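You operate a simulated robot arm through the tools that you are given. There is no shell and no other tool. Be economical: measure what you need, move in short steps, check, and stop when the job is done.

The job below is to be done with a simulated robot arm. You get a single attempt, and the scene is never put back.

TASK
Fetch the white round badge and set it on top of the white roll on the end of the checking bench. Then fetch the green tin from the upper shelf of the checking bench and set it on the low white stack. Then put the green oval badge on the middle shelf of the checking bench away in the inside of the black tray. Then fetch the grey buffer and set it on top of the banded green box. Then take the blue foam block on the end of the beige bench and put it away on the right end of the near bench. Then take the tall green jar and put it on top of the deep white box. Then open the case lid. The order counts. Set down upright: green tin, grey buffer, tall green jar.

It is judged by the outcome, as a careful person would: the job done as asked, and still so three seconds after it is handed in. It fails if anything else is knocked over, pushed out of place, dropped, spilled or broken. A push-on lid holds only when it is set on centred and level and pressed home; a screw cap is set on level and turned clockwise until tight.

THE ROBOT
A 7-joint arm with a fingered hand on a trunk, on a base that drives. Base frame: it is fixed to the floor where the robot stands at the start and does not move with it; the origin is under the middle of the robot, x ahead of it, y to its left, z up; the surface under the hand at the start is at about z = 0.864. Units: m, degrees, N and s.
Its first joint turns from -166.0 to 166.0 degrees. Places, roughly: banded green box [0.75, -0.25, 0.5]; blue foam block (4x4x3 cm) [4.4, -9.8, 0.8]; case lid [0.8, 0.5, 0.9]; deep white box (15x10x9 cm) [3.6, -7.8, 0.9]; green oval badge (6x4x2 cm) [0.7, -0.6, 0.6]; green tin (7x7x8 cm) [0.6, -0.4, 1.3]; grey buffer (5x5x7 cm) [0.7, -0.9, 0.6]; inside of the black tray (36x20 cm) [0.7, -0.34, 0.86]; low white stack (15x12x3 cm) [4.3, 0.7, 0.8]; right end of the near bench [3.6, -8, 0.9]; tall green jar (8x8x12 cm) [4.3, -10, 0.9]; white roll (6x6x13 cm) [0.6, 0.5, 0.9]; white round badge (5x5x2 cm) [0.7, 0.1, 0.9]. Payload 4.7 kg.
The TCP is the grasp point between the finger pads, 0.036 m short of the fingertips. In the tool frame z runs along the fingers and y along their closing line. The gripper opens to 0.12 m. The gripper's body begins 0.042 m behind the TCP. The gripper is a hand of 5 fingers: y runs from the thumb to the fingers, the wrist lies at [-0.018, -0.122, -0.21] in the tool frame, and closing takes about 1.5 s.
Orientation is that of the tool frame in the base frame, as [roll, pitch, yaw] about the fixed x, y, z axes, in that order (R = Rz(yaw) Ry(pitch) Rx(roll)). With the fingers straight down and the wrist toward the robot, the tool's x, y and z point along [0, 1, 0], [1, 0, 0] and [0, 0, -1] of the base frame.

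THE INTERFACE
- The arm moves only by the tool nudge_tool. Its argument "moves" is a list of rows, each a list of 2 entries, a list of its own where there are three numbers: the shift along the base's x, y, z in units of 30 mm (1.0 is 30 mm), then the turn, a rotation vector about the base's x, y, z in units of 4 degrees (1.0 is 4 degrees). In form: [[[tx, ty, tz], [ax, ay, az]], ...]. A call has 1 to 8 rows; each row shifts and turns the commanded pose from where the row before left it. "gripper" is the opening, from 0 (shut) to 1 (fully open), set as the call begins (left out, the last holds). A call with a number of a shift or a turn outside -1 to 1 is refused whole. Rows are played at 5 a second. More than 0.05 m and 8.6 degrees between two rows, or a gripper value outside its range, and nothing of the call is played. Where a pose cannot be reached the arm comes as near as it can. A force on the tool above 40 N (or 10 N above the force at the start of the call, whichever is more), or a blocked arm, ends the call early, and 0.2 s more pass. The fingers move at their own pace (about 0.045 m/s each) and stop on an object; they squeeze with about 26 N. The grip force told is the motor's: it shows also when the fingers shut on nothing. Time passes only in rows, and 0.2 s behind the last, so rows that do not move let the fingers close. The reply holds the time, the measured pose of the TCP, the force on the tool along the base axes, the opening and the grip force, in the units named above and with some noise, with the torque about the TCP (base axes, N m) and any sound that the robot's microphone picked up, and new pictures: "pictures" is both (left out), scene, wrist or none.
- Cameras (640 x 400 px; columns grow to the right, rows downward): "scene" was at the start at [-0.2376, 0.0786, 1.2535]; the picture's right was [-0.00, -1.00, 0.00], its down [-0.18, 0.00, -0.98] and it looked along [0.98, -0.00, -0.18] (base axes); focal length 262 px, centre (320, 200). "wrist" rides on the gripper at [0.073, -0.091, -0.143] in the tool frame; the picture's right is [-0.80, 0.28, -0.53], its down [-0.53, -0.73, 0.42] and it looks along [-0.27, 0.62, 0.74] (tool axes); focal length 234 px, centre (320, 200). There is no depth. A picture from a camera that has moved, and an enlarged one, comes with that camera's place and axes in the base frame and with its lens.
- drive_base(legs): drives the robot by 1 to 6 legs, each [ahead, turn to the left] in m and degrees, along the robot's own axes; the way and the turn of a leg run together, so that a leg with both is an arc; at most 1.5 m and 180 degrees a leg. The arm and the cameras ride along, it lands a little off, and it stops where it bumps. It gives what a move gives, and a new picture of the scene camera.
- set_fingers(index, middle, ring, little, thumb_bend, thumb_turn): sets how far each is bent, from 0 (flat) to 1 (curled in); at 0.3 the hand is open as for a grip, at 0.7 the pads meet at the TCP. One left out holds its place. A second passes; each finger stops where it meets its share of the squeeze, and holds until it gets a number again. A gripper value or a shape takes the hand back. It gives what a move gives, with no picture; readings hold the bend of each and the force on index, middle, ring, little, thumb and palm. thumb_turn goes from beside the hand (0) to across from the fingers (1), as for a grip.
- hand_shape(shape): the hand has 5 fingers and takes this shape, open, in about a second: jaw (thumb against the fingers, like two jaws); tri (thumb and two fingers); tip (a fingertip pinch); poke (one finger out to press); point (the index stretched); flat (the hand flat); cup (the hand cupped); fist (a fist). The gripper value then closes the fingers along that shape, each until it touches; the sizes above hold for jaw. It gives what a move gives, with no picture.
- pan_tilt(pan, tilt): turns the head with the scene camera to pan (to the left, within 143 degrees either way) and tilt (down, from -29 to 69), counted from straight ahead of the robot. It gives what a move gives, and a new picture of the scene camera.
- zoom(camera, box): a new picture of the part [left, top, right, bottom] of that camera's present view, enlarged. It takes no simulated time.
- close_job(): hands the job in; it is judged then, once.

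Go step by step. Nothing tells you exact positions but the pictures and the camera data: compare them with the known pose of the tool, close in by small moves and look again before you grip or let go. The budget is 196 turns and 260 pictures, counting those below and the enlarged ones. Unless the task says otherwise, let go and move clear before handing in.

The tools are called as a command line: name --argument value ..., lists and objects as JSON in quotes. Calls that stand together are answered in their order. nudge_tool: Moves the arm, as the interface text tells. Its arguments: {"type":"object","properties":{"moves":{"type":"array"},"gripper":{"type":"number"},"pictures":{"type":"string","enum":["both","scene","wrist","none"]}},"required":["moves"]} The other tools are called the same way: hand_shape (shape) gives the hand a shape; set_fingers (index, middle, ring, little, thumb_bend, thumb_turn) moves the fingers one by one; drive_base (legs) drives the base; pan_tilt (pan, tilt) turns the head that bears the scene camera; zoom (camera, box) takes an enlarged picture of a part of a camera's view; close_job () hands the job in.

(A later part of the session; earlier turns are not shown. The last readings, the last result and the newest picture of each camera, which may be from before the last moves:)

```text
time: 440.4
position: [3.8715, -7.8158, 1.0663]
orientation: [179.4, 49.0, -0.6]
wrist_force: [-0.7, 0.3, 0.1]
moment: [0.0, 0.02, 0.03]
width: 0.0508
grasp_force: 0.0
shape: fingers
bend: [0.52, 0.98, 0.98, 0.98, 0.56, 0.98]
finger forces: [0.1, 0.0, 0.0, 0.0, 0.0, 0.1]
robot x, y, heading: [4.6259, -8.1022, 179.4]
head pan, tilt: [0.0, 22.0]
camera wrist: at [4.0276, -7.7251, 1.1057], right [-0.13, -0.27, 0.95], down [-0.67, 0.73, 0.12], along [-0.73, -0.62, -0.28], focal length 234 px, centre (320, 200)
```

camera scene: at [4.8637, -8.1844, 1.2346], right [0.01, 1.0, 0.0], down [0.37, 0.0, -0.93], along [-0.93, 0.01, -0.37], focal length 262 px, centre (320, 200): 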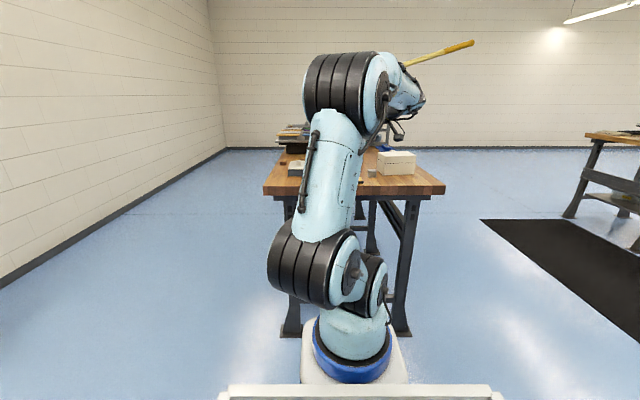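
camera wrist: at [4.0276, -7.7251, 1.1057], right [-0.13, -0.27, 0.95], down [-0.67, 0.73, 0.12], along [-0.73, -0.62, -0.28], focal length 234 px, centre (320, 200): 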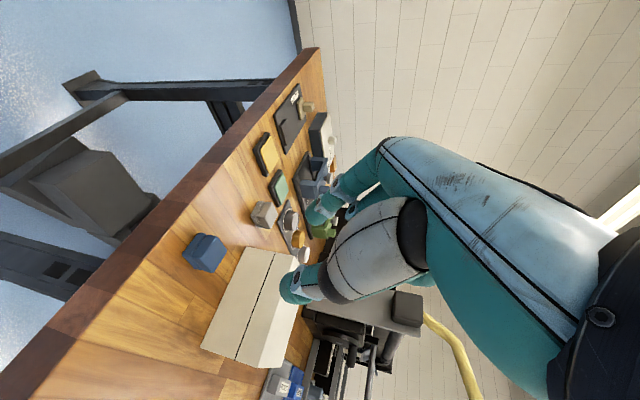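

The foam is put away. Now the tall green jar at about [4.257, −9.995]: I drive back to the beige bench.

drive_base --legs '[[0, 72.9], [0.95, 0], [0, 17.7]]'

hand_shape --shape "jaw"

zoom --camera "wrist" --box '[0, 0, 640, 400]'

```text
time: 449.5
position: [4.07, -9.7615, 1.0669]
orientation: [179.5, 49.2, 90.3]
wrist_force: [-0.3, 0.6, 0.3]
moment: [0.02, 0.03, -0.01]
width: 0.0507
grasp_force: 0.1
shape: fingers
bend: [0.52, 0.98, 0.98, 0.98, 0.56, 0.98]
finger forces: [0.0, 0.0, 0.1, 0.0, 0.1, 0.1]
robot x, y, heading: [4.3435, -8.9984, -89.7]
head pan, tilt: [0.0, 22.0]
camera scene: at [4.4237, -8.7648, 1.2346], right [-1.0, 0.0, 0.0], down [0.0, 0.37, -0.93], along [0.0, -0.93, -0.37], focal length 262 px, centre (320, 200)
```

scene: 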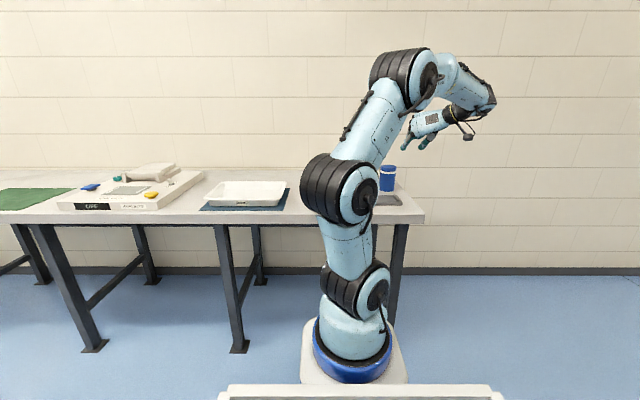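

```text
time: 450.4
position: [4.0705, -9.7614, 1.0671]
orientation: [179.4, 49.1, 90.2]
wrist_force: [0.9, -0.2, 0.1]
moment: [-0.02, -0.02, -0.04]
width: 0.1196
grasp_force: 0.1
shape: jaw
bend: [0.3, 0.3, 0.3, 0.3, 0.3, 0.98]
finger forces: [0.0, 0.0, 0.0, 0.0, 0.0, 0.0]
robot x, y, heading: [4.3472, -9.0025, -89.8]
head pan, tilt: [0.0, 22.0]
```

```text
1.00 times, centred on (320, 200) of wrist (not enlarged: the box is as wide or as high as the picture)
camera zoom: at [3.9771, -9.6077, 1.1057], right [0.27, -0.12, 0.95], down [-0.73, -0.68, 0.12], along [0.63, -0.72, -0.28], focal length 234 px, centre (320, 200)
```

zoom: 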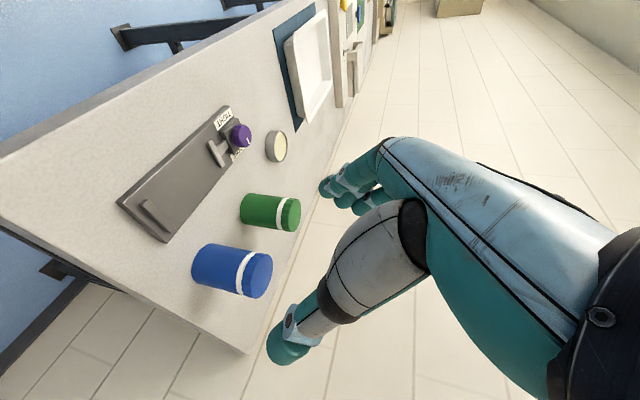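

Green jar at [4.26, −9.998]. I come forward, line up at height and descend along the finger line.

drive_base --legs '[[0.08, 0]]'

nudge_tool --moves '[[[1, 0, 0], [0, 0, 0]], [[1, 0, 0], [0, 0, 0]], [[1, 0, 0], [0, 0, 0]], [[1, 0, 0], [0, 0, 0]], [[1, 0, -0.3], [0, 0, 0]], [[1, 0, -0.5], [0, 0, 0]], [[0.3, 0, -0.8], [0, 0, 0]]]' --pictures "none"

zoom --camera "wrist" --box '[100, 80, 440, 400]'

```text
time: 451.4
position: [4.0691, -9.8406, 1.0668]
orientation: [179.4, 49.3, 90.2]
wrist_force: [0.2, -0.4, 0.4]
moment: [0.01, -0.01, 0.0]
width: 0.1192
grasp_force: 0.0
shape: jaw
bend: [0.3, 0.3, 0.3, 0.3, 0.3, 0.98]
finger forces: [0.0, 0.0, 0.0, 0.0, 0.0, 0.0]
robot x, y, heading: [4.3427, -9.0811, -89.7]
head pan, tilt: [0.0, 22.0]
camera scene: at [4.4241, -8.845, 1.2346], right [-1.0, 0.0, 0.0], down [0.0, 0.37, -0.93], along [0.0, -0.93, -0.37], focal length 262 px, centre (320, 200)
```

scene: 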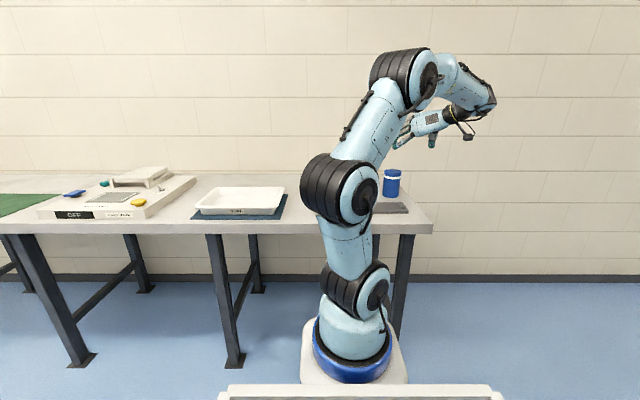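

```text
time: 453.0
position: [4.2603, -9.8418, 1.0192]
orientation: [179.5, 49.2, 90.4]
wrist_force: [0.5, 0.1, 0.7]
moment: [0.01, -0.02, 0.01]
width: 0.1195
grasp_force: 0.1
shape: jaw
bend: [0.3, 0.3, 0.3, 0.3, 0.3, 0.98]
finger forces: [0.1, 0.0, 0.0, 0.1, 0.0, 0.0]
robot x, y, heading: [4.3463, -9.0839, -89.8]
head pan, tilt: [0.0, 22.0]
```

```text
1.25 times, centred on (270, 240) of wrist
camera zoom: at [4.1677, -9.6877, 1.0577], right [0.27, -0.12, 0.95], down [-0.73, -0.68, 0.12], along [0.63, -0.72, -0.28], focal length 293 px, centre (382, 150)
```

zoom: 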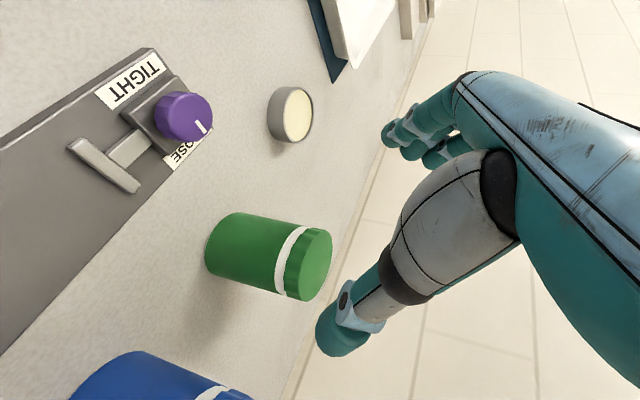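

nudge_tool --moves '[[[-0.1, -0.8, -0.8], [0, 0, 0]], [[-0.1, -0.8, -0.8], [0, 0, 0]], [[0, -0.8, -0.8], [0, 0, 0]], [[0, -0.6, -0.6], [0, 0, 0]]]' --pictures "none"

zoom --camera "wrist" --box '[160, 140, 440, 400]'

```text
time: 454.0
position: [4.2543, -9.9315, 0.9292]
orientation: [179.3, 49.2, 90.1]
wrist_force: [0.1, 0.1, 0.8]
moment: [0.03, 0.01, 0.01]
width: 0.1198
grasp_force: 0.0
shape: jaw
bend: [0.3, 0.3, 0.3, 0.3, 0.3, 0.98]
finger forces: [0.1, 0.0, 0.0, 0.0, 0.1, 0.0]
robot x, y, heading: [4.3462, -9.0777, -89.6]
head pan, tilt: [0.0, 22.0]
```

```text
1.54 times, centred on (300, 270) of wrist
camera zoom: at [4.1604, -9.7783, 0.9676], right [0.27, -0.12, 0.95], down [-0.73, -0.68, 0.12], along [0.63, -0.72, -0.28], focal length 360 px, centre (351, 92)
```

zoom: 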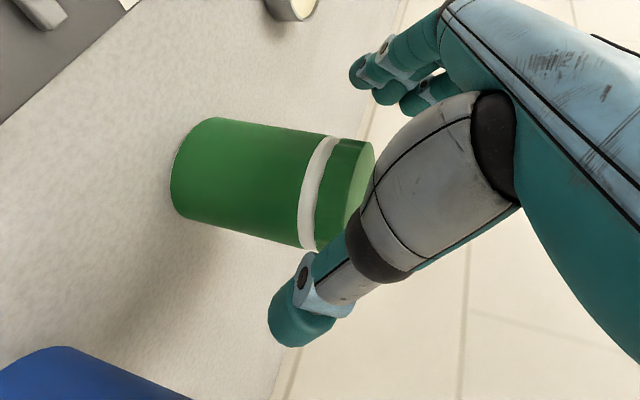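

nudge_tool --moves '[[[-0.1, -0.5, -0.5], [0, 0, 0]], [[0, -0.5, -0.5], [0, 0, 0]], [[0, 0, 0], [0, 0, 0]]]' --pictures "none"

set_fingers --index 0.42 --middle 0.42 --ring 0.35 --little 0.3 --thumb_bend 0.42

zoom --camera "wrist" --box '[160, 140, 440, 400]'

```text
time: 454.8
position: [4.2517, -9.9623, 0.8977]
orientation: [179.2, 49.1, 90.1]
wrist_force: [1.0, -0.4, 0.0]
moment: [0.0, 0.02, 0.02]
width: 0.1196
grasp_force: 0.1
shape: jaw
bend: [0.3, 0.3, 0.3, 0.3, 0.3, 0.98]
finger forces: [0.1, 0.0, 0.0, 0.0, 0.0, 0.0]
robot x, y, heading: [4.3449, -9.0829, -89.7]
head pan, tilt: [0.0, 22.0]
```

```text
time: 455.8
position: [4.2514, -9.9618, 0.899]
orientation: [179.4, 49.2, 90.2]
wrist_force: [0.2, -0.7, -0.5]
moment: [0.02, 0.0, -0.04]
width: 0.0876
grasp_force: 0.0
shape: fingers
bend: [0.42, 0.42, 0.35, 0.3, 0.42, 0.98]
finger forces: [0.0, 0.0, 0.1, 0.0, 0.0, 0.0]
robot x, y, heading: [4.3432, -9.0792, -89.7]
head pan, tilt: [0.0, 22.0]
```

```text
1.54 times, centred on (300, 270) of wrist
camera zoom: at [4.1577, -9.8079, 0.9374], right [0.27, -0.13, 0.95], down [-0.73, -0.68, 0.12], along [0.63, -0.72, -0.28], focal length 360 px, centre (351, 92)
```

zoom: 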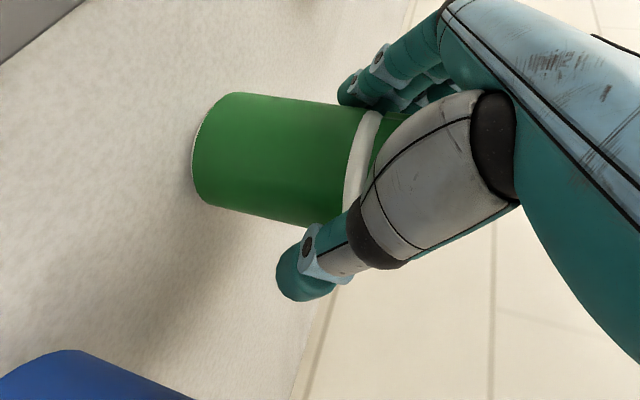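

set_fingers --index 0.52 --middle 0.52 --thumb_bend 0.52

set_fingers --index 0.75 --middle 0.75 --thumb_bend 0.75

zoom --camera "wrist" --box '[160, 140, 440, 400]'

```text
time: 456.8
position: [4.251, -9.9616, 0.8986]
orientation: [179.4, 49.3, 90.3]
wrist_force: [1.9, -0.4, 0.6]
moment: [-0.03, 0.02, 0.02]
width: 0.0676
grasp_force: 4.3
shape: fingers
bend: [0.49, 0.5, 0.35, 0.3, 0.48, 0.97]
finger forces: [2.2, 2.9, 0.0, 0.0, 4.1, 0.0]
robot x, y, heading: [4.3455, -9.0824, -89.6]
head pan, tilt: [0.0, 22.0]
```

```text
time: 457.8
position: [4.2503, -9.9616, 0.8985]
orientation: [179.3, 49.1, 90.2]
wrist_force: [1.8, 0.2, 3.6]
moment: [-0.04, 0.05, 0.08]
width: 0.0652
grasp_force: 17.2
shape: fingers
bend: [0.53, 0.54, 0.35, 0.3, 0.48, 0.97]
finger forces: [8.8, 9.1, 0.0, 0.1, 15.8, 0.1]
robot x, y, heading: [4.3427, -9.0823, -89.7]
head pan, tilt: [0.0, 22.0]
```

```text
1.54 times, centred on (300, 270) of wrist
camera zoom: at [4.1579, -9.8079, 0.9377], right [0.27, -0.12, 0.95], down [-0.73, -0.68, 0.12], along [0.63, -0.72, -0.28], focal length 360 px, centre (351, 92)
```

zoom: 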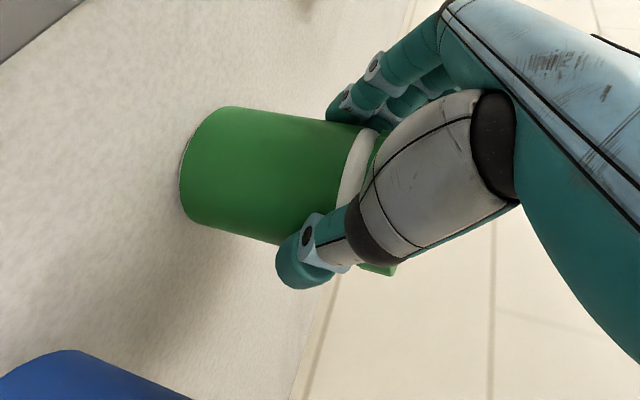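

The jar is gripped. I lift it straight up and check.

nudge_tool --moves '[[[0, 0, 0.4], [0, 0, 0]], [[0, 0, 0.6], [0, 0, 0]], [[0, 0, 0.8], [0, 0, 0]], [[0, 0, 0], [0, 0, 0]]]' --pictures "none"

zoom --camera "wrist" --box '[100, 80, 440, 400]'

```text
time: 458.8
position: [4.2502, -9.962, 0.9527]
orientation: [179.4, 49.1, 90.2]
wrist_force: [1.0, -0.3, -3.3]
moment: [0.13, -0.03, -0.01]
width: 0.0657
grasp_force: 16.2
shape: fingers
bend: [0.53, 0.54, 0.35, 0.3, 0.48, 0.95]
finger forces: [8.5, 7.4, 0.0, 0.0, 16.1, 0.0]
robot x, y, heading: [4.3414, -9.0831, -89.8]
head pan, tilt: [0.0, 22.0]
```

```text
1.25 times, centred on (270, 240) of wrist
camera zoom: at [4.1572, -9.8076, 0.9919], right [0.27, -0.13, 0.95], down [-0.73, -0.68, 0.12], along [0.63, -0.72, -0.28], focal length 293 px, centre (382, 150)
```

zoom: 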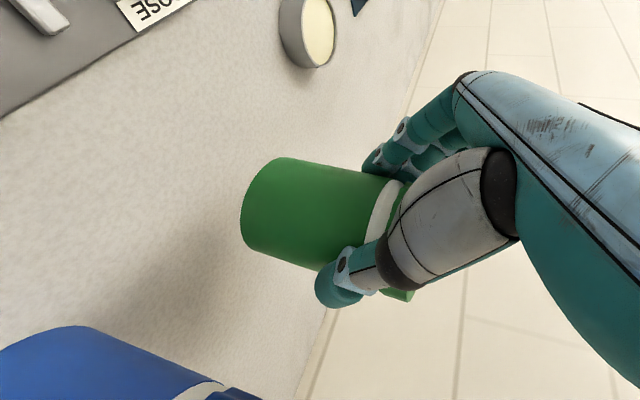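

Held firmly, about 3.3 N. I raise it high, draw in, and drive to face the white box on the near bench.

nudge_tool --moves '[[[0, 0.2, 1], [0, 0, 0]], [[0, 0.3, 1], [0, 0, 0]], [[0, 0.4, 1], [0, 0, 0]], [[0, 0.4, 1], [0, 0, 0]], [[0, 0.4, 1], [0, 0, 0]], [[0, 0.4, 1], [0, 0, 0]], [[0, 0.4, 0.7], [0, 0, 0]]]' --pictures "none"

drive_base --legs '[[0, -12.6], [-1.21, 0], [0, -77.7]]'

zoom --camera "wrist" --box '[0, 0, 640, 400]'

```text
time: 460.4
position: [4.2487, -9.8875, 1.1532]
orientation: [179.4, 49.1, 90.1]
wrist_force: [-0.1, -0.1, -5.7]
moment: [0.1, -0.03, 0.0]
width: 0.0657
grasp_force: 15.5
shape: fingers
bend: [0.53, 0.54, 0.35, 0.3, 0.48, 0.95]
finger forces: [8.5, 7.4, 0.0, 0.0, 16.1, 0.0]
robot x, y, heading: [4.3454, -9.0826, -89.8]
head pan, tilt: [0.0, 22.0]
```

```text
time: 470.6
position: [3.7961, -7.8088, 1.1537]
orientation: [179.4, 49.1, -0.2]
wrist_force: [0.0, 0.3, -5.2]
moment: [-0.05, -0.11, 0.0]
width: 0.0655
grasp_force: 15.9
shape: fingers
bend: [0.53, 0.54, 0.35, 0.3, 0.48, 0.95]
finger forces: [8.3, 7.6, 0.0, 0.0, 16.1, 0.1]
robot x, y, heading: [4.6, -7.9141, 179.7]
head pan, tilt: [0.0, 22.0]
camera scene: at [4.8365, -7.9961, 1.2346], right [0.01, 1.0, 0.0], down [0.37, 0.0, -0.93], along [-0.93, 0.0, -0.37], focal length 262 px, centre (320, 200)
```

scene: 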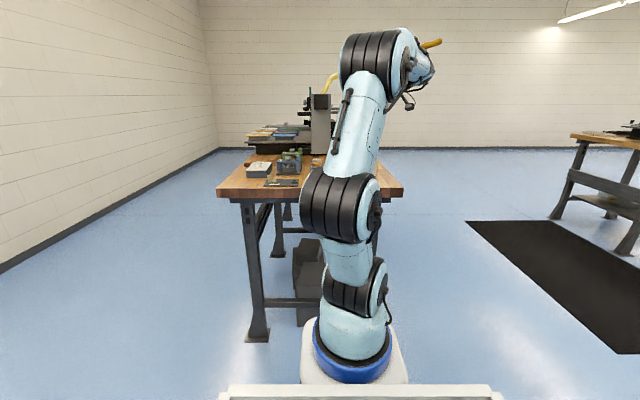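

```text
1.00 times, centred on (320, 200) of wrist (not enlarged: the box is as wide or as high as the picture)
camera zoom: at [3.9518, -7.7184, 1.1928], right [-0.13, -0.27, 0.95], down [-0.67, 0.73, 0.12], along [-0.73, -0.62, -0.28], focal length 234 px, centre (320, 200)
```

zoom: 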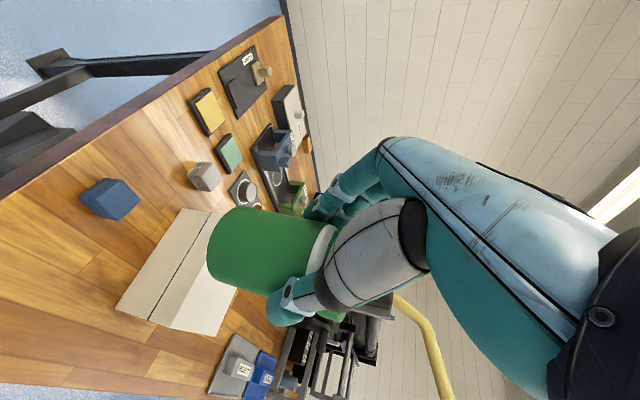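

The box's top is centred at about [3.64, −7.807]. I go over it and lower to just above.

drive_base --legs '[[0.1, 0]]'

nudge_tool --moves '[[[-0.7, -0.1, 0], [0, 0, 0]], [[-0.6, 0, -0.5], [0, 0, 0]], [[0, 0, -0.7], [0, 0, 0]], [[0, 0, -0.5], [0, 0, 0]], [[0, 0, 0], [0, 0, 0]]]' --pictures "none"

zoom --camera "wrist" --box '[100, 80, 440, 400]'

zoom --camera "scene" --box '[300, 80, 460, 220]'

```text
time: 471.8
position: [3.6963, -7.8084, 1.1538]
orientation: [179.4, 49.1, -0.4]
wrist_force: [-0.2, -0.5, -5.1]
moment: [-0.03, -0.15, -0.01]
width: 0.0656
grasp_force: 15.3
shape: fingers
bend: [0.53, 0.54, 0.35, 0.3, 0.48, 0.95]
finger forces: [8.3, 7.5, 0.0, 0.0, 15.9, 0.0]
robot x, y, heading: [4.4986, -7.9129, 179.7]
head pan, tilt: [0.0, 22.0]
camera scene: at [4.7356, -7.9956, 1.2347], right [0.01, 1.0, 0.0], down [0.37, 0.0, -0.93], along [-0.93, 0.0, -0.37], focal length 262 px, centre (320, 200)
```

scene: 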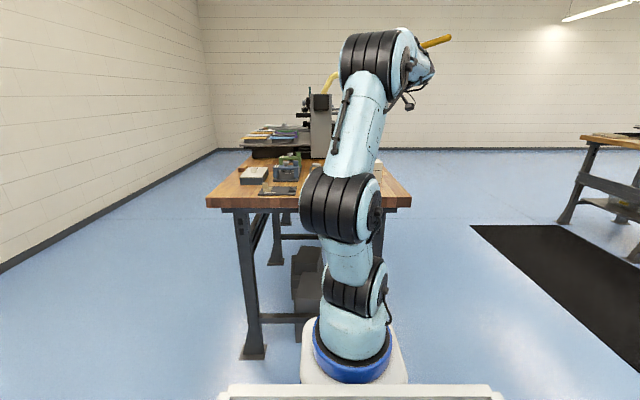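

```text
time: 473.0
position: [3.6552, -7.811, 1.1033]
orientation: [179.4, 49.1, -0.4]
wrist_force: [-0.7, -0.5, -4.7]
moment: [-0.06, -0.11, 0.0]
width: 0.0652
grasp_force: 16.5
shape: fingers
bend: [0.53, 0.54, 0.35, 0.3, 0.48, 0.95]
finger forces: [8.1, 7.5, 0.0, 0.1, 15.9, 0.0]
robot x, y, heading: [4.4989, -7.9092, 179.7]
head pan, tilt: [0.0, 22.0]
```

```text
1.25 times, centred on (270, 240) of wrist
camera zoom: at [3.8117, -7.7204, 1.142], right [-0.13, -0.27, 0.95], down [-0.67, 0.73, 0.12], along [-0.73, -0.62, -0.28], focal length 293 px, centre (382, 150)
```

zoom: 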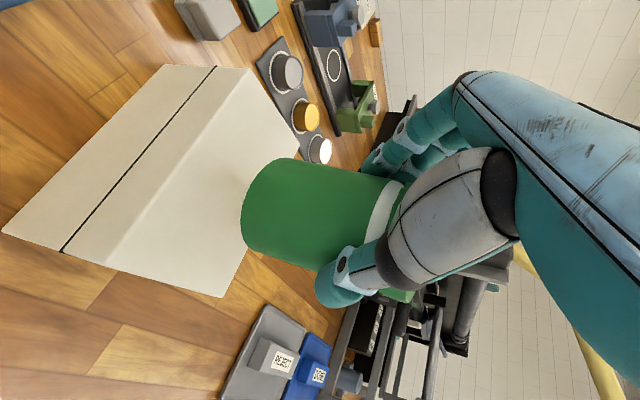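

```text
2.86 times, centred on (380, 150) of scene
camera zoom: at [4.7356, -7.9956, 1.2346], right [0.01, 1.0, 0.0], down [0.37, 0.0, -0.93], along [-0.93, 0.0, -0.37], focal length 748 px, centre (149, 343)
```

zoom: 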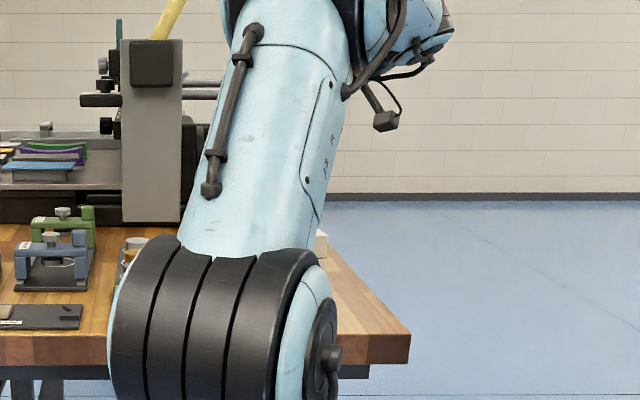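

nudge_tool --moves '[[[0, -0.1, -0.4], [0, 0, 0]], [[0, 0, -0.2], [0, 0, 0]], [[0, 0, -0.15], [0, 0, 0]], [[0, 0, -0.12], [0, 0, 0]], [[0, 0, 0], [0, 0, 0]]]' --pictures "none"

zoom --camera "wrist" --box '[100, 80, 440, 400]'

```text
time: 474.2
position: [3.6563, -7.8156, 1.0781]
orientation: [179.4, 49.2, -0.4]
wrist_force: [1.6, -1.1, -1.4]
moment: [0.0, -0.06, 0.02]
width: 0.0653
grasp_force: 16.0
shape: fingers
bend: [0.53, 0.54, 0.35, 0.3, 0.48, 0.95]
finger forces: [8.3, 8.4, 0.0, 0.0, 15.8, 0.1]
robot x, y, heading: [4.4994, -7.9119, 179.6]
head pan, tilt: [0.0, 22.0]
```

```text
1.25 times, centred on (270, 240) of wrist
camera zoom: at [3.8121, -7.724, 1.116], right [-0.13, -0.27, 0.95], down [-0.67, 0.73, 0.12], along [-0.73, -0.62, -0.28], focal length 293 px, centre (382, 150)
```

zoom: 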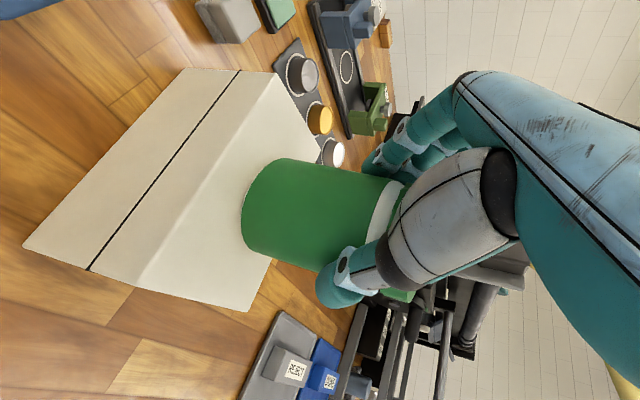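

nudge_tool --moves '[[[0.05, 0, -0.08], [0, 0, 0]], [[0, 0, 0], [0, 0, 0]]]' --pictures "none"

set_fingers --index 0.46 --middle 0.46 --thumb_bend 0.43

set_fingers --index 0.34 --middle 0.34 --ring 0.3 --thumb_bend 0.34

zoom --camera "wrist" --box '[100, 80, 440, 400]'

```text
time: 474.8
position: [3.6572, -7.8134, 1.075]
orientation: [179.4, 49.2, -0.4]
wrist_force: [0.8, -2.5, 3.2]
moment: [0.07, 0.02, 0.02]
width: 0.0652
grasp_force: 17.1
shape: fingers
bend: [0.53, 0.54, 0.35, 0.3, 0.48, 0.96]
finger forces: [8.4, 9.6, 0.1, 0.0, 16.2, 0.1]
robot x, y, heading: [4.5031, -7.9103, 179.7]
head pan, tilt: [0.0, 22.0]
```

```text
time: 475.8
position: [3.6569, -7.8144, 1.0751]
orientation: [179.4, 49.1, -0.4]
wrist_force: [0.1, -0.4, 0.0]
moment: [0.02, 0.0, -0.01]
width: 0.079
grasp_force: 0.1
shape: fingers
bend: [0.46, 0.46, 0.35, 0.3, 0.43, 0.97]
finger forces: [0.1, 0.1, 0.1, 0.0, 0.0, 0.1]
robot x, y, heading: [4.496, -7.9115, 179.4]
head pan, tilt: [0.0, 22.0]
```

```text
time: 476.8
position: [3.6576, -7.8151, 1.0743]
orientation: [179.3, 49.0, -0.5]
wrist_force: [0.5, 0.3, -0.3]
moment: [0.0, 0.02, -0.03]
width: 0.1105
grasp_force: 0.0
shape: fingers
bend: [0.34, 0.34, 0.3, 0.3, 0.34, 0.97]
finger forces: [0.0, 0.0, 0.0, 0.1, 0.0, 0.0]
robot x, y, heading: [4.4999, -7.917, 179.7]
head pan, tilt: [0.0, 22.0]
```

```text
1.25 times, centred on (270, 240) of wrist
camera zoom: at [3.8138, -7.7236, 1.1135], right [-0.13, -0.27, 0.95], down [-0.67, 0.73, 0.12], along [-0.73, -0.62, -0.28], focal length 293 px, centre (382, 150)
```

zoom: 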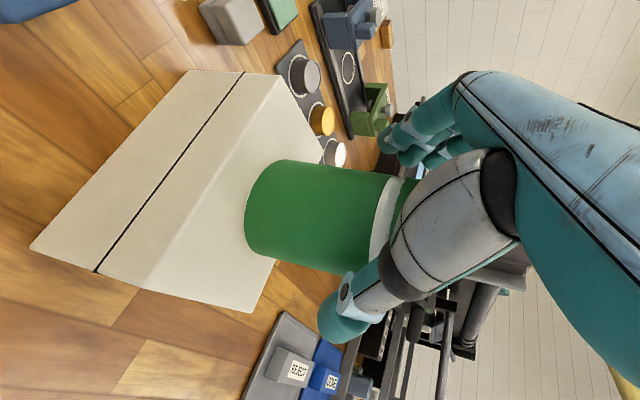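

The jar stands free on the white box. I withdraw back and up along the fingers.

nudge_tool --moves '[[[0.6, 0, 0.5], [0, 0, 0]], [[0.8, 0, 0.7], [0, 0, 0]], [[0.8, 0, 0.7], [0, 0, 0]], [[0.8, 0, 0.7], [0, 0, 0]], [[0.8, 0, 0.7], [0, 0, 0]]]' --pictures "wrist"

drive_base --legs '[[-0.25, 0]]'

```text
time: 478.0
position: [3.7717, -7.8139, 1.1742]
orientation: [179.4, 49.0, -0.3]
wrist_force: [-1.1, 1.4, -0.7]
moment: [0.0, 0.0, 0.0]
width: 0.1103
grasp_force: 0.1
shape: fingers
bend: [0.34, 0.34, 0.3, 0.3, 0.34, 0.97]
finger forces: [0.1, 0.0, 0.0, 0.0, 0.0, 0.1]
robot x, y, heading: [4.5007, -7.9097, 179.8]
head pan, tilt: [0.0, 22.0]
camera wrist: at [3.9279, -7.7239, 1.2122], right [-0.13, -0.27, 0.95], down [-0.67, 0.73, 0.12], along [-0.73, -0.62, -0.28], focal length 234 px, centre (320, 200)
```

wrist: 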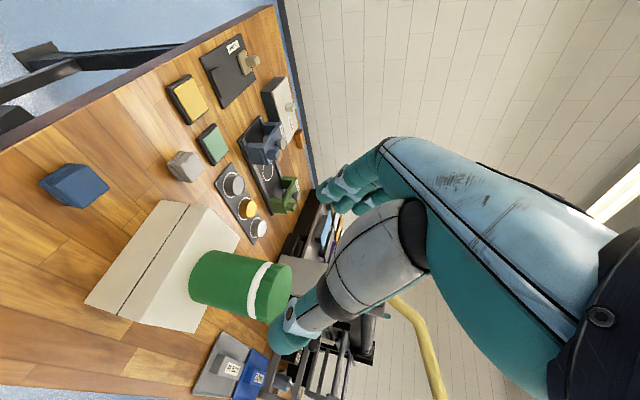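

```text
time: 479.8
position: [4.0224, -7.8165, 1.1733]
orientation: [179.4, 49.2, -0.3]
wrist_force: [0.2, -1.2, -0.3]
moment: [0.01, -0.04, 0.01]
width: 0.1103
grasp_force: 0.1
shape: fingers
bend: [0.34, 0.34, 0.3, 0.3, 0.34, 0.97]
finger forces: [0.0, 0.0, 0.0, 0.0, 0.1, 0.0]
robot x, y, heading: [4.7475, -7.9135, 180.0]
head pan, tilt: [0.0, 22.0]
camera scene: at [4.9864, -7.9969, 1.2346], right [0.01, 1.0, 0.0], down [0.37, 0.0, -0.93], along [-0.93, 0.0, -0.37], focal length 262 px, centre (320, 200)
```

scene: 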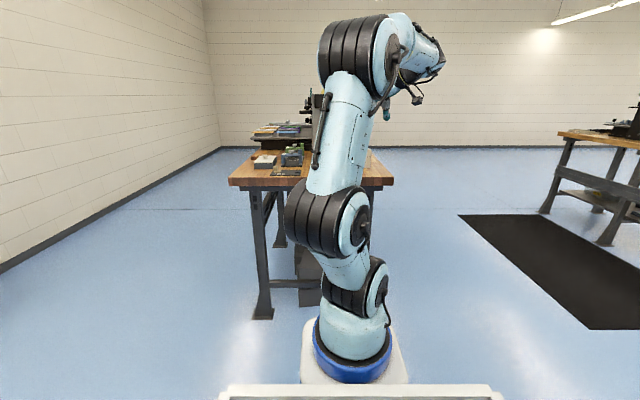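

The jar stands upright on the white box. Last: the case lid on the checking bench; I drive back there the way I came.

drive_base --legs '[[0, -90], [1.15, 0], [0, 90], [1.5, 0], [1.5, 0], [0.3, 0]]'

drive_base --legs '[[0, -90], [1.5, 0], [1.5, 0], [1.5, 0], [0.4, 0]]'

```text
time: 509.0
position: [0.7118, -6.7608, 1.1733]
orientation: [179.4, 49.1, 1.5]
wrist_force: [-0.1, 0.1, -0.8]
moment: [0.01, 0.01, -0.02]
width: 0.11
grasp_force: 0.0
shape: fingers
bend: [0.34, 0.34, 0.3, 0.3, 0.34, 0.97]
finger forces: [0.0, 0.1, 0.0, 0.0, 0.0, 0.1]
robot x, y, heading: [1.4419, -6.8352, -178.5]
head pan, tilt: [0.0, 22.0]
camera scene: at [1.6811, -6.9107, 1.2346], right [-0.03, 1.0, 0.0], down [0.37, 0.01, -0.93], along [-0.93, -0.02, -0.37], focal length 262 px, centre (320, 200)
```

scene: 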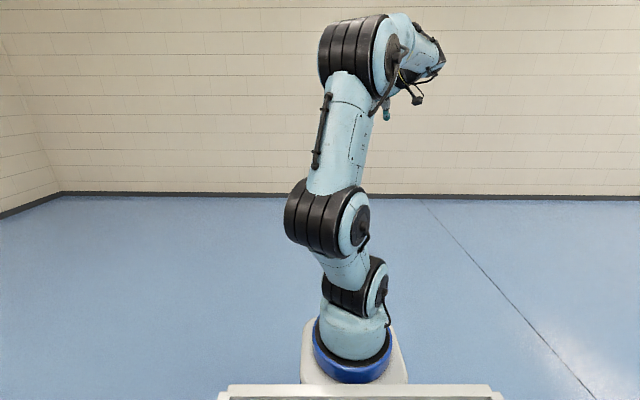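

```text
time: 536.4
position: [1.3581, -1.1941, 1.1734]
orientation: [179.4, 49.1, -88.3]
wrist_force: [0.4, -0.3, -0.7]
moment: [-0.04, 0.0, -0.03]
width: 0.1101
grasp_force: 0.1
shape: fingers
bend: [0.34, 0.34, 0.3, 0.3, 0.34, 0.97]
finger forces: [0.0, 0.0, 0.0, 0.0, 0.0, 0.1]
robot x, y, heading: [1.2875, -1.9257, 91.6]
head pan, tilt: [0.0, 22.0]
camera scene: at [1.2123, -2.1657, 1.2346], right [1.0, 0.03, 0.0], down [0.01, -0.37, -0.93], along [-0.03, 0.93, -0.37], focal length 262 px, centre (320, 200)
```

scene: 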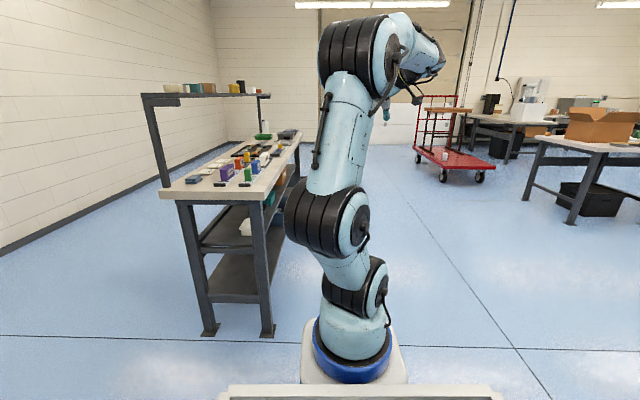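

drive_base --legs '[[0, -12.7], [1.5, 0], [0.9, 0], [0, 101]]'

zoom --camera "scene" --box '[200, 80, 500, 240]'

zoom --camera "wrist" --box '[0, 0, 640, 400]'

```text
time: 553.2
position: [1.0589, 0.5283, 1.1733]
orientation: [179.4, 49.2, -1.4]
wrist_force: [0.6, 0.1, 1.3]
moment: [-0.02, 0.02, 0.03]
width: 0.1105
grasp_force: 0.1
shape: fingers
bend: [0.34, 0.34, 0.3, 0.3, 0.34, 0.97]
finger forces: [0.0, 0.0, 0.0, 0.1, 0.1, 0.1]
robot x, y, heading: [1.7803, 0.4129, 178.9]
head pan, tilt: [0.0, 22.0]
camera scene: at [2.0183, 0.3311, 1.2346], right [0.02, 1.0, 0.0], down [0.37, -0.01, -0.93], along [-0.93, 0.02, -0.37], focal length 262 px, centre (320, 200)
```

scene: 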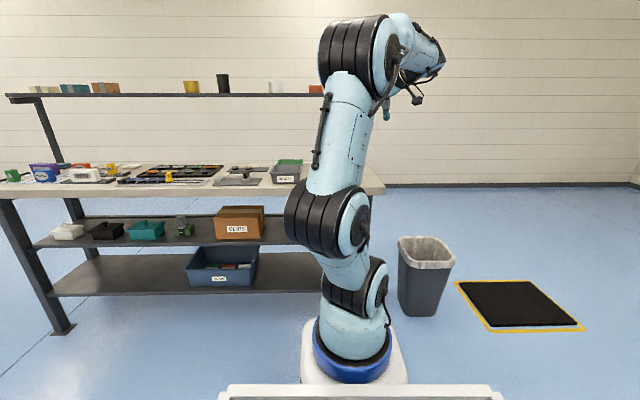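

```text
2.13 times, centred on (350, 160) of scene
camera zoom: at [2.0183, 0.3311, 1.2346], right [0.02, 1.0, 0.0], down [0.37, -0.01, -0.93], along [-0.93, 0.02, -0.37], focal length 559 px, centre (256, 285)
```

zoom: 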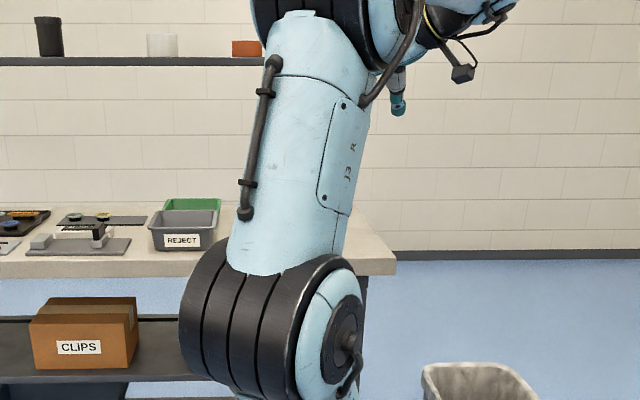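

```text
1.00 times, centred on (320, 200) of wrist (not enlarged: the box is as wide or as high as the picture)
camera zoom: at [1.2156, 0.6168, 1.2128], right [-0.13, -0.27, 0.95], down [-0.66, 0.74, 0.12], along [-0.74, -0.61, -0.28], focal length 234 px, centre (320, 200)
```

zoom: 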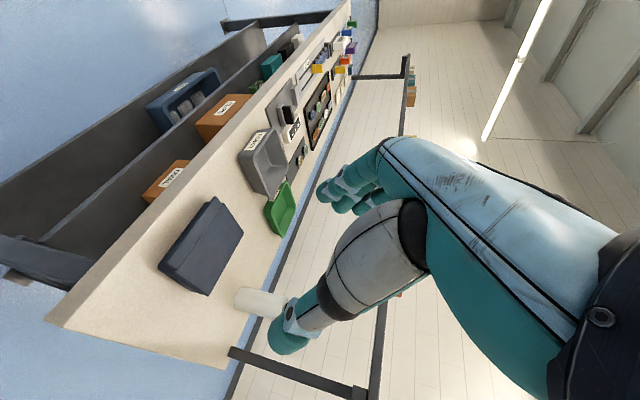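

zoom --camera "wrist" --box '[130, 170, 290, 330]'

```text
2.50 times, centred on (210, 250) of wrist
camera zoom: at [1.2156, 0.6168, 1.2128], right [-0.13, -0.27, 0.95], down [-0.66, 0.74, 0.12], along [-0.74, -0.61, -0.28], focal length 585 px, centre (595, 75)
```

zoom: 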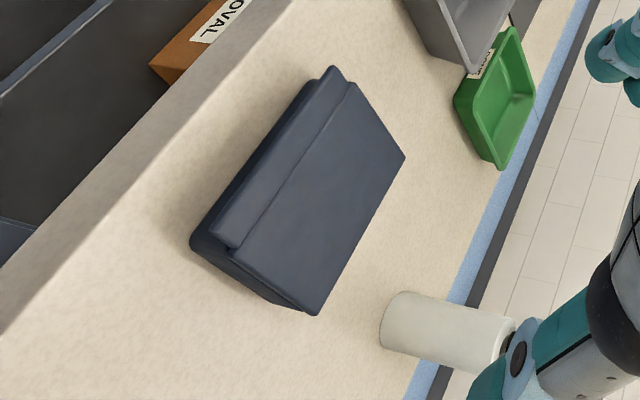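

The case (about x 0.80–0.93, y 0.405–0.54) has its hinge strip along the rear, so the lid opens from the front side. I drive around to the front of the bench.

drive_base --legs '[[0, 91], [1.5, 0], [0.67, 0], [0, -90], [1.5, 0], [1.0, 0]]'

drive_base --legs '[[0, -90], [1.5, 0], [0.7, 0], [0, -90]]'

```text
time: 583.2
position: [-1.4091, -1.6284, 1.1763]
orientation: [179.7, 49.3, 0.1]
wrist_force: [23.8, 4.1, -0.9]
moment: [0.07, 0.06, 1.68]
width: 0.1104
grasp_force: 13.3
shape: fingers
bend: [0.34, 0.34, 0.3, 0.3, 0.34, 0.98]
finger forces: [0.1, 0.0, 24.4, 1.6, 0.1, 0.1]
robot x, y, heading: [-0.6871, -1.7312, 179.5]
head pan, tilt: [0.0, 22.0]
stopped in leg 6: the force on the tool passed its limit at 49 N (the readings are from after the stop); the commanded pose is now the measured one
camera scene: at [-0.4486, -1.8106, 1.2344], right [0.01, 1.0, 0.0], down [0.37, 0.0, -0.93], along [-0.93, 0.01, -0.37], focal length 262 px, centre (320, 200)
```

scene: 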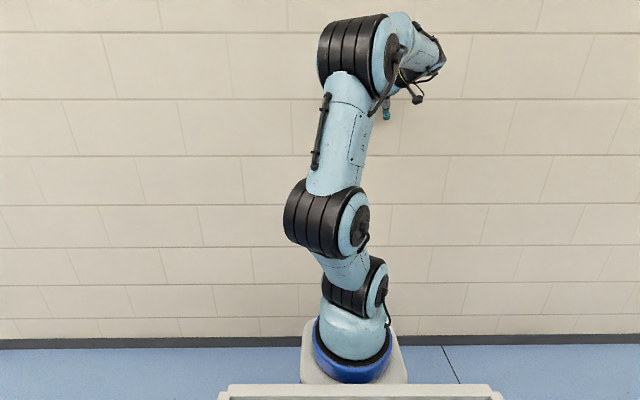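

```text
time: 601.5
position: [0.021, 0.361, 1.1747]
orientation: [179.7, 49.2, -178.8]
wrist_force: [0.8, -1.1, -0.3]
moment: [0.04, 0.03, 0.03]
width: 0.1104
grasp_force: 0.0
shape: fingers
bend: [0.34, 0.34, 0.3, 0.3, 0.34, 0.98]
finger forces: [0.0, 0.0, 0.0, 0.0, 0.0, 0.0]
robot x, y, heading: [-0.7084, 0.449, 0.8]
head pan, tilt: [0.0, 22.0]
camera scene: at [-0.9462, 0.5223, 1.2346], right [0.01, -1.0, 0.0], down [-0.37, 0.0, -0.93], along [0.93, 0.01, -0.37], focal length 262 px, centre (320, 200)
```

scene: 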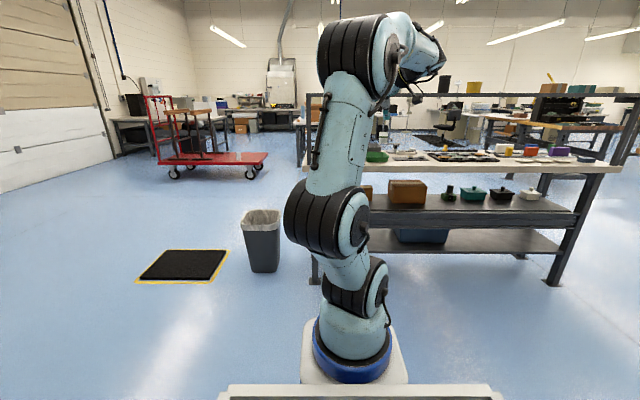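

I'm in front now. I lower the hand to below the upper shelf and close in to look at the lid's front lip.

nudge_tool --moves '[[[0.3, 0, -1], [0, 0, 0]], [[0.3, 0, -1], [0, 0, 0]], [[0.3, 0, -1], [0, 0, 0]], [[0.3, 0, -1], [0, 0, 0]], [[0.3, 0, -1], [0, 0, 0]], [[0.3, 0, -0.8], [0, 0, 0]]]' --pictures "none"

set_fingers --index 0.7 --middle 0.98 --ring 0.98 --little 0.98 --thumb_bend 0.7

drive_base --legs '[[0.4, 0]]'

zoom --camera "wrist" --box '[120, 40, 440, 360]'

```text
time: 602.9
position: [0.0737, 0.3616, 1.0031]
orientation: [179.7, 49.4, -178.8]
wrist_force: [0.1, -0.6, -0.4]
moment: [0.01, 0.03, -0.02]
width: 0.1107
grasp_force: 0.0
shape: fingers
bend: [0.34, 0.34, 0.3, 0.3, 0.34, 0.98]
finger forces: [0.0, 0.0, 0.0, 0.1, 0.1, 0.0]
robot x, y, heading: [-0.7085, 0.4489, 0.6]
head pan, tilt: [0.0, 22.0]
```

```text
time: 603.9
position: [0.0738, 0.3621, 1.0026]
orientation: [179.6, 49.2, -179.0]
wrist_force: [0.2, -0.1, -0.2]
moment: [-0.01, 0.01, 0.02]
width: 0.0044
grasp_force: 0.1
shape: fingers
bend: [0.7, 0.98, 0.98, 0.98, 0.7, 0.98]
finger forces: [0.0, 0.0, 0.0, 0.0, 0.1, 0.1]
robot x, y, heading: [-0.7079, 0.4483, 0.6]
head pan, tilt: [0.0, 22.0]
```

```text
time: 606.4
position: [0.4706, 0.3703, 1.0024]
orientation: [179.8, 49.2, -178.7]
wrist_force: [0.6, -0.2, -0.5]
moment: [0.03, -0.01, -0.03]
width: 0.0046
grasp_force: 0.1
shape: fingers
bend: [0.7, 0.98, 0.98, 0.98, 0.7, 0.98]
finger forces: [0.0, 0.0, 0.0, 0.1, 0.1, 0.0]
robot x, y, heading: [-0.3125, 0.4518, 0.8]
head pan, tilt: [0.0, 22.0]
camera scene: at [-0.5498, 0.527, 1.2346], right [0.01, -1.0, 0.0], down [-0.37, -0.01, -0.93], along [0.93, 0.01, -0.37], focal length 262 px, centre (320, 200)
```

scene: 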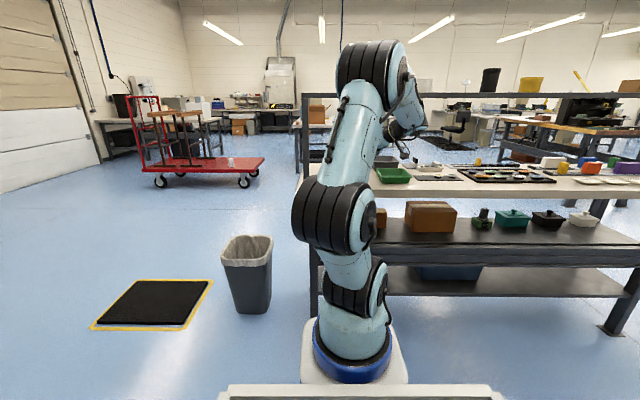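

```text
1.25 times, centred on (280, 200) of wrist
camera zoom: at [0.3174, 0.273, 1.0422], right [0.12, 0.28, 0.95], down [0.69, -0.71, 0.12], along [0.72, 0.64, -0.28], focal length 293 px, centre (370, 200)
```

zoom: 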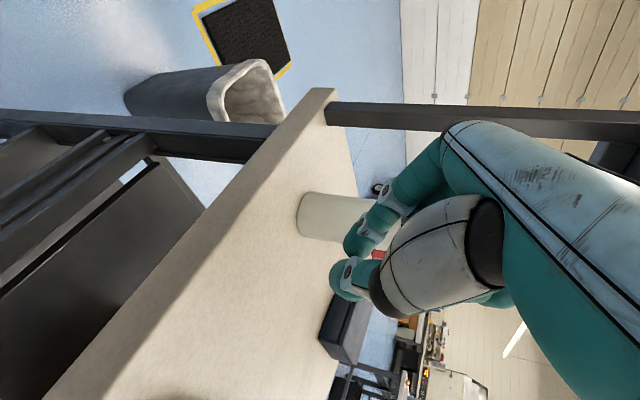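

The paper roll stands ahead at left, so I pass to its right: shift the hand right, then drive in under the shelf and look at the case.

nudge_tool --moves '[[[0, -0.9, 0], [0, 0, 0]], [[0, 0, 0], [0, 0, 0]]]' --pictures "none"

drive_base --legs '[[0.15, 0]]'

zoom --camera "wrist" --box '[160, 100, 420, 360]'

```text
time: 607.0
position: [0.4694, 0.3439, 1.0018]
orientation: [179.7, 49.1, -178.7]
wrist_force: [-0.4, 0.3, -0.4]
moment: [0.02, 0.03, 0.02]
width: 0.0043
grasp_force: 0.0
shape: fingers
bend: [0.7, 0.98, 0.98, 0.98, 0.7, 0.98]
finger forces: [0.0, 0.0, 0.0, 0.1, 0.1, 0.1]
robot x, y, heading: [-0.3123, 0.4552, 1.0]
head pan, tilt: [0.0, 22.0]
```

```text
time: 608.4
position: [0.6217, 0.3441, 1.0025]
orientation: [179.7, 49.1, -178.7]
wrist_force: [-0.3, 0.4, 0.6]
moment: [0.0, 0.0, 0.0]
width: 0.0043
grasp_force: 0.1
shape: fingers
bend: [0.7, 0.98, 0.98, 0.98, 0.7, 0.98]
finger forces: [0.1, 0.0, 0.0, 0.0, 0.1, 0.0]
robot x, y, heading: [-0.1578, 0.4509, 1.0]
head pan, tilt: [0.0, 22.0]
camera scene: at [-0.3981, 0.5293, 1.2346], right [0.01, -1.0, 0.0], down [-0.37, -0.01, -0.93], along [0.93, 0.01, -0.37], focal length 262 px, centre (320, 200)
```

scene: 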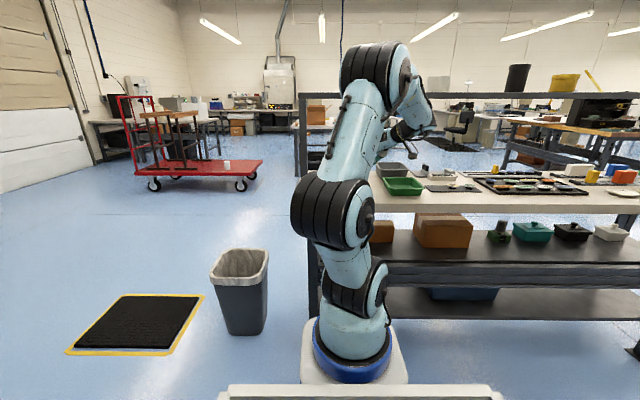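

```text
1.54 times, centred on (290, 230) of wrist
camera zoom: at [0.469, 0.2484, 1.0422], right [0.12, 0.28, 0.95], down [0.69, -0.71, 0.12], along [0.72, 0.64, -0.28], focal length 360 px, centre (366, 154)
```

zoom: 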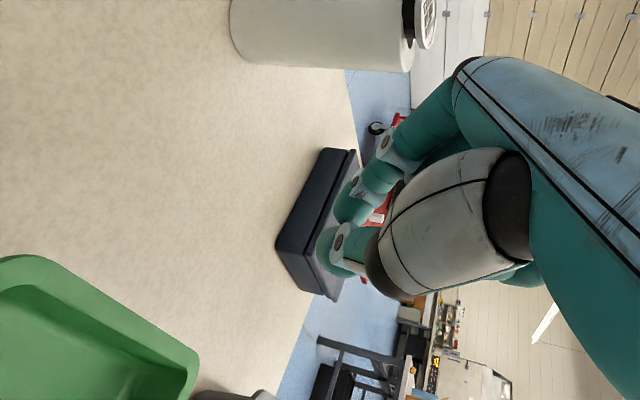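

zoom --camera "wrist" --box '[235, 180, 345, 300]'

zoom --camera "scene" --box '[340, 120, 480, 210]'

```text
3.33 times, centred on (290, 240) of wrist
camera zoom: at [0.469, 0.2484, 1.0422], right [0.12, 0.28, 0.95], down [0.69, -0.71, 0.12], along [0.72, 0.64, -0.28], focal length 781 px, centre (420, 67)
```

zoom: 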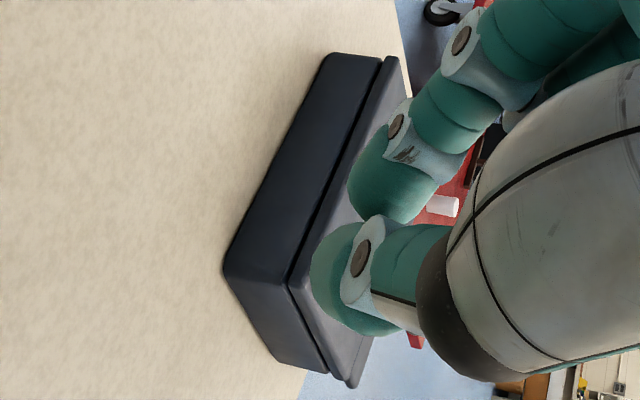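

```text
4.44 times, centred on (410, 165) of scene
camera zoom: at [-0.3981, 0.5293, 1.2346], right [0.01, -1.0, 0.0], down [-0.37, -0.01, -0.93], along [0.93, 0.01, -0.37], focal length 1164 px, centre (-80, 356)
```

zoom: 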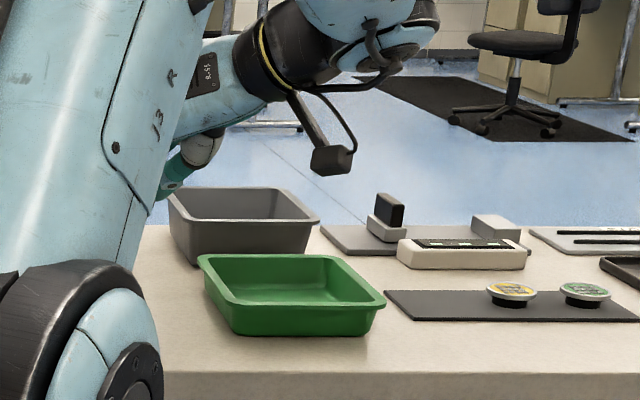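

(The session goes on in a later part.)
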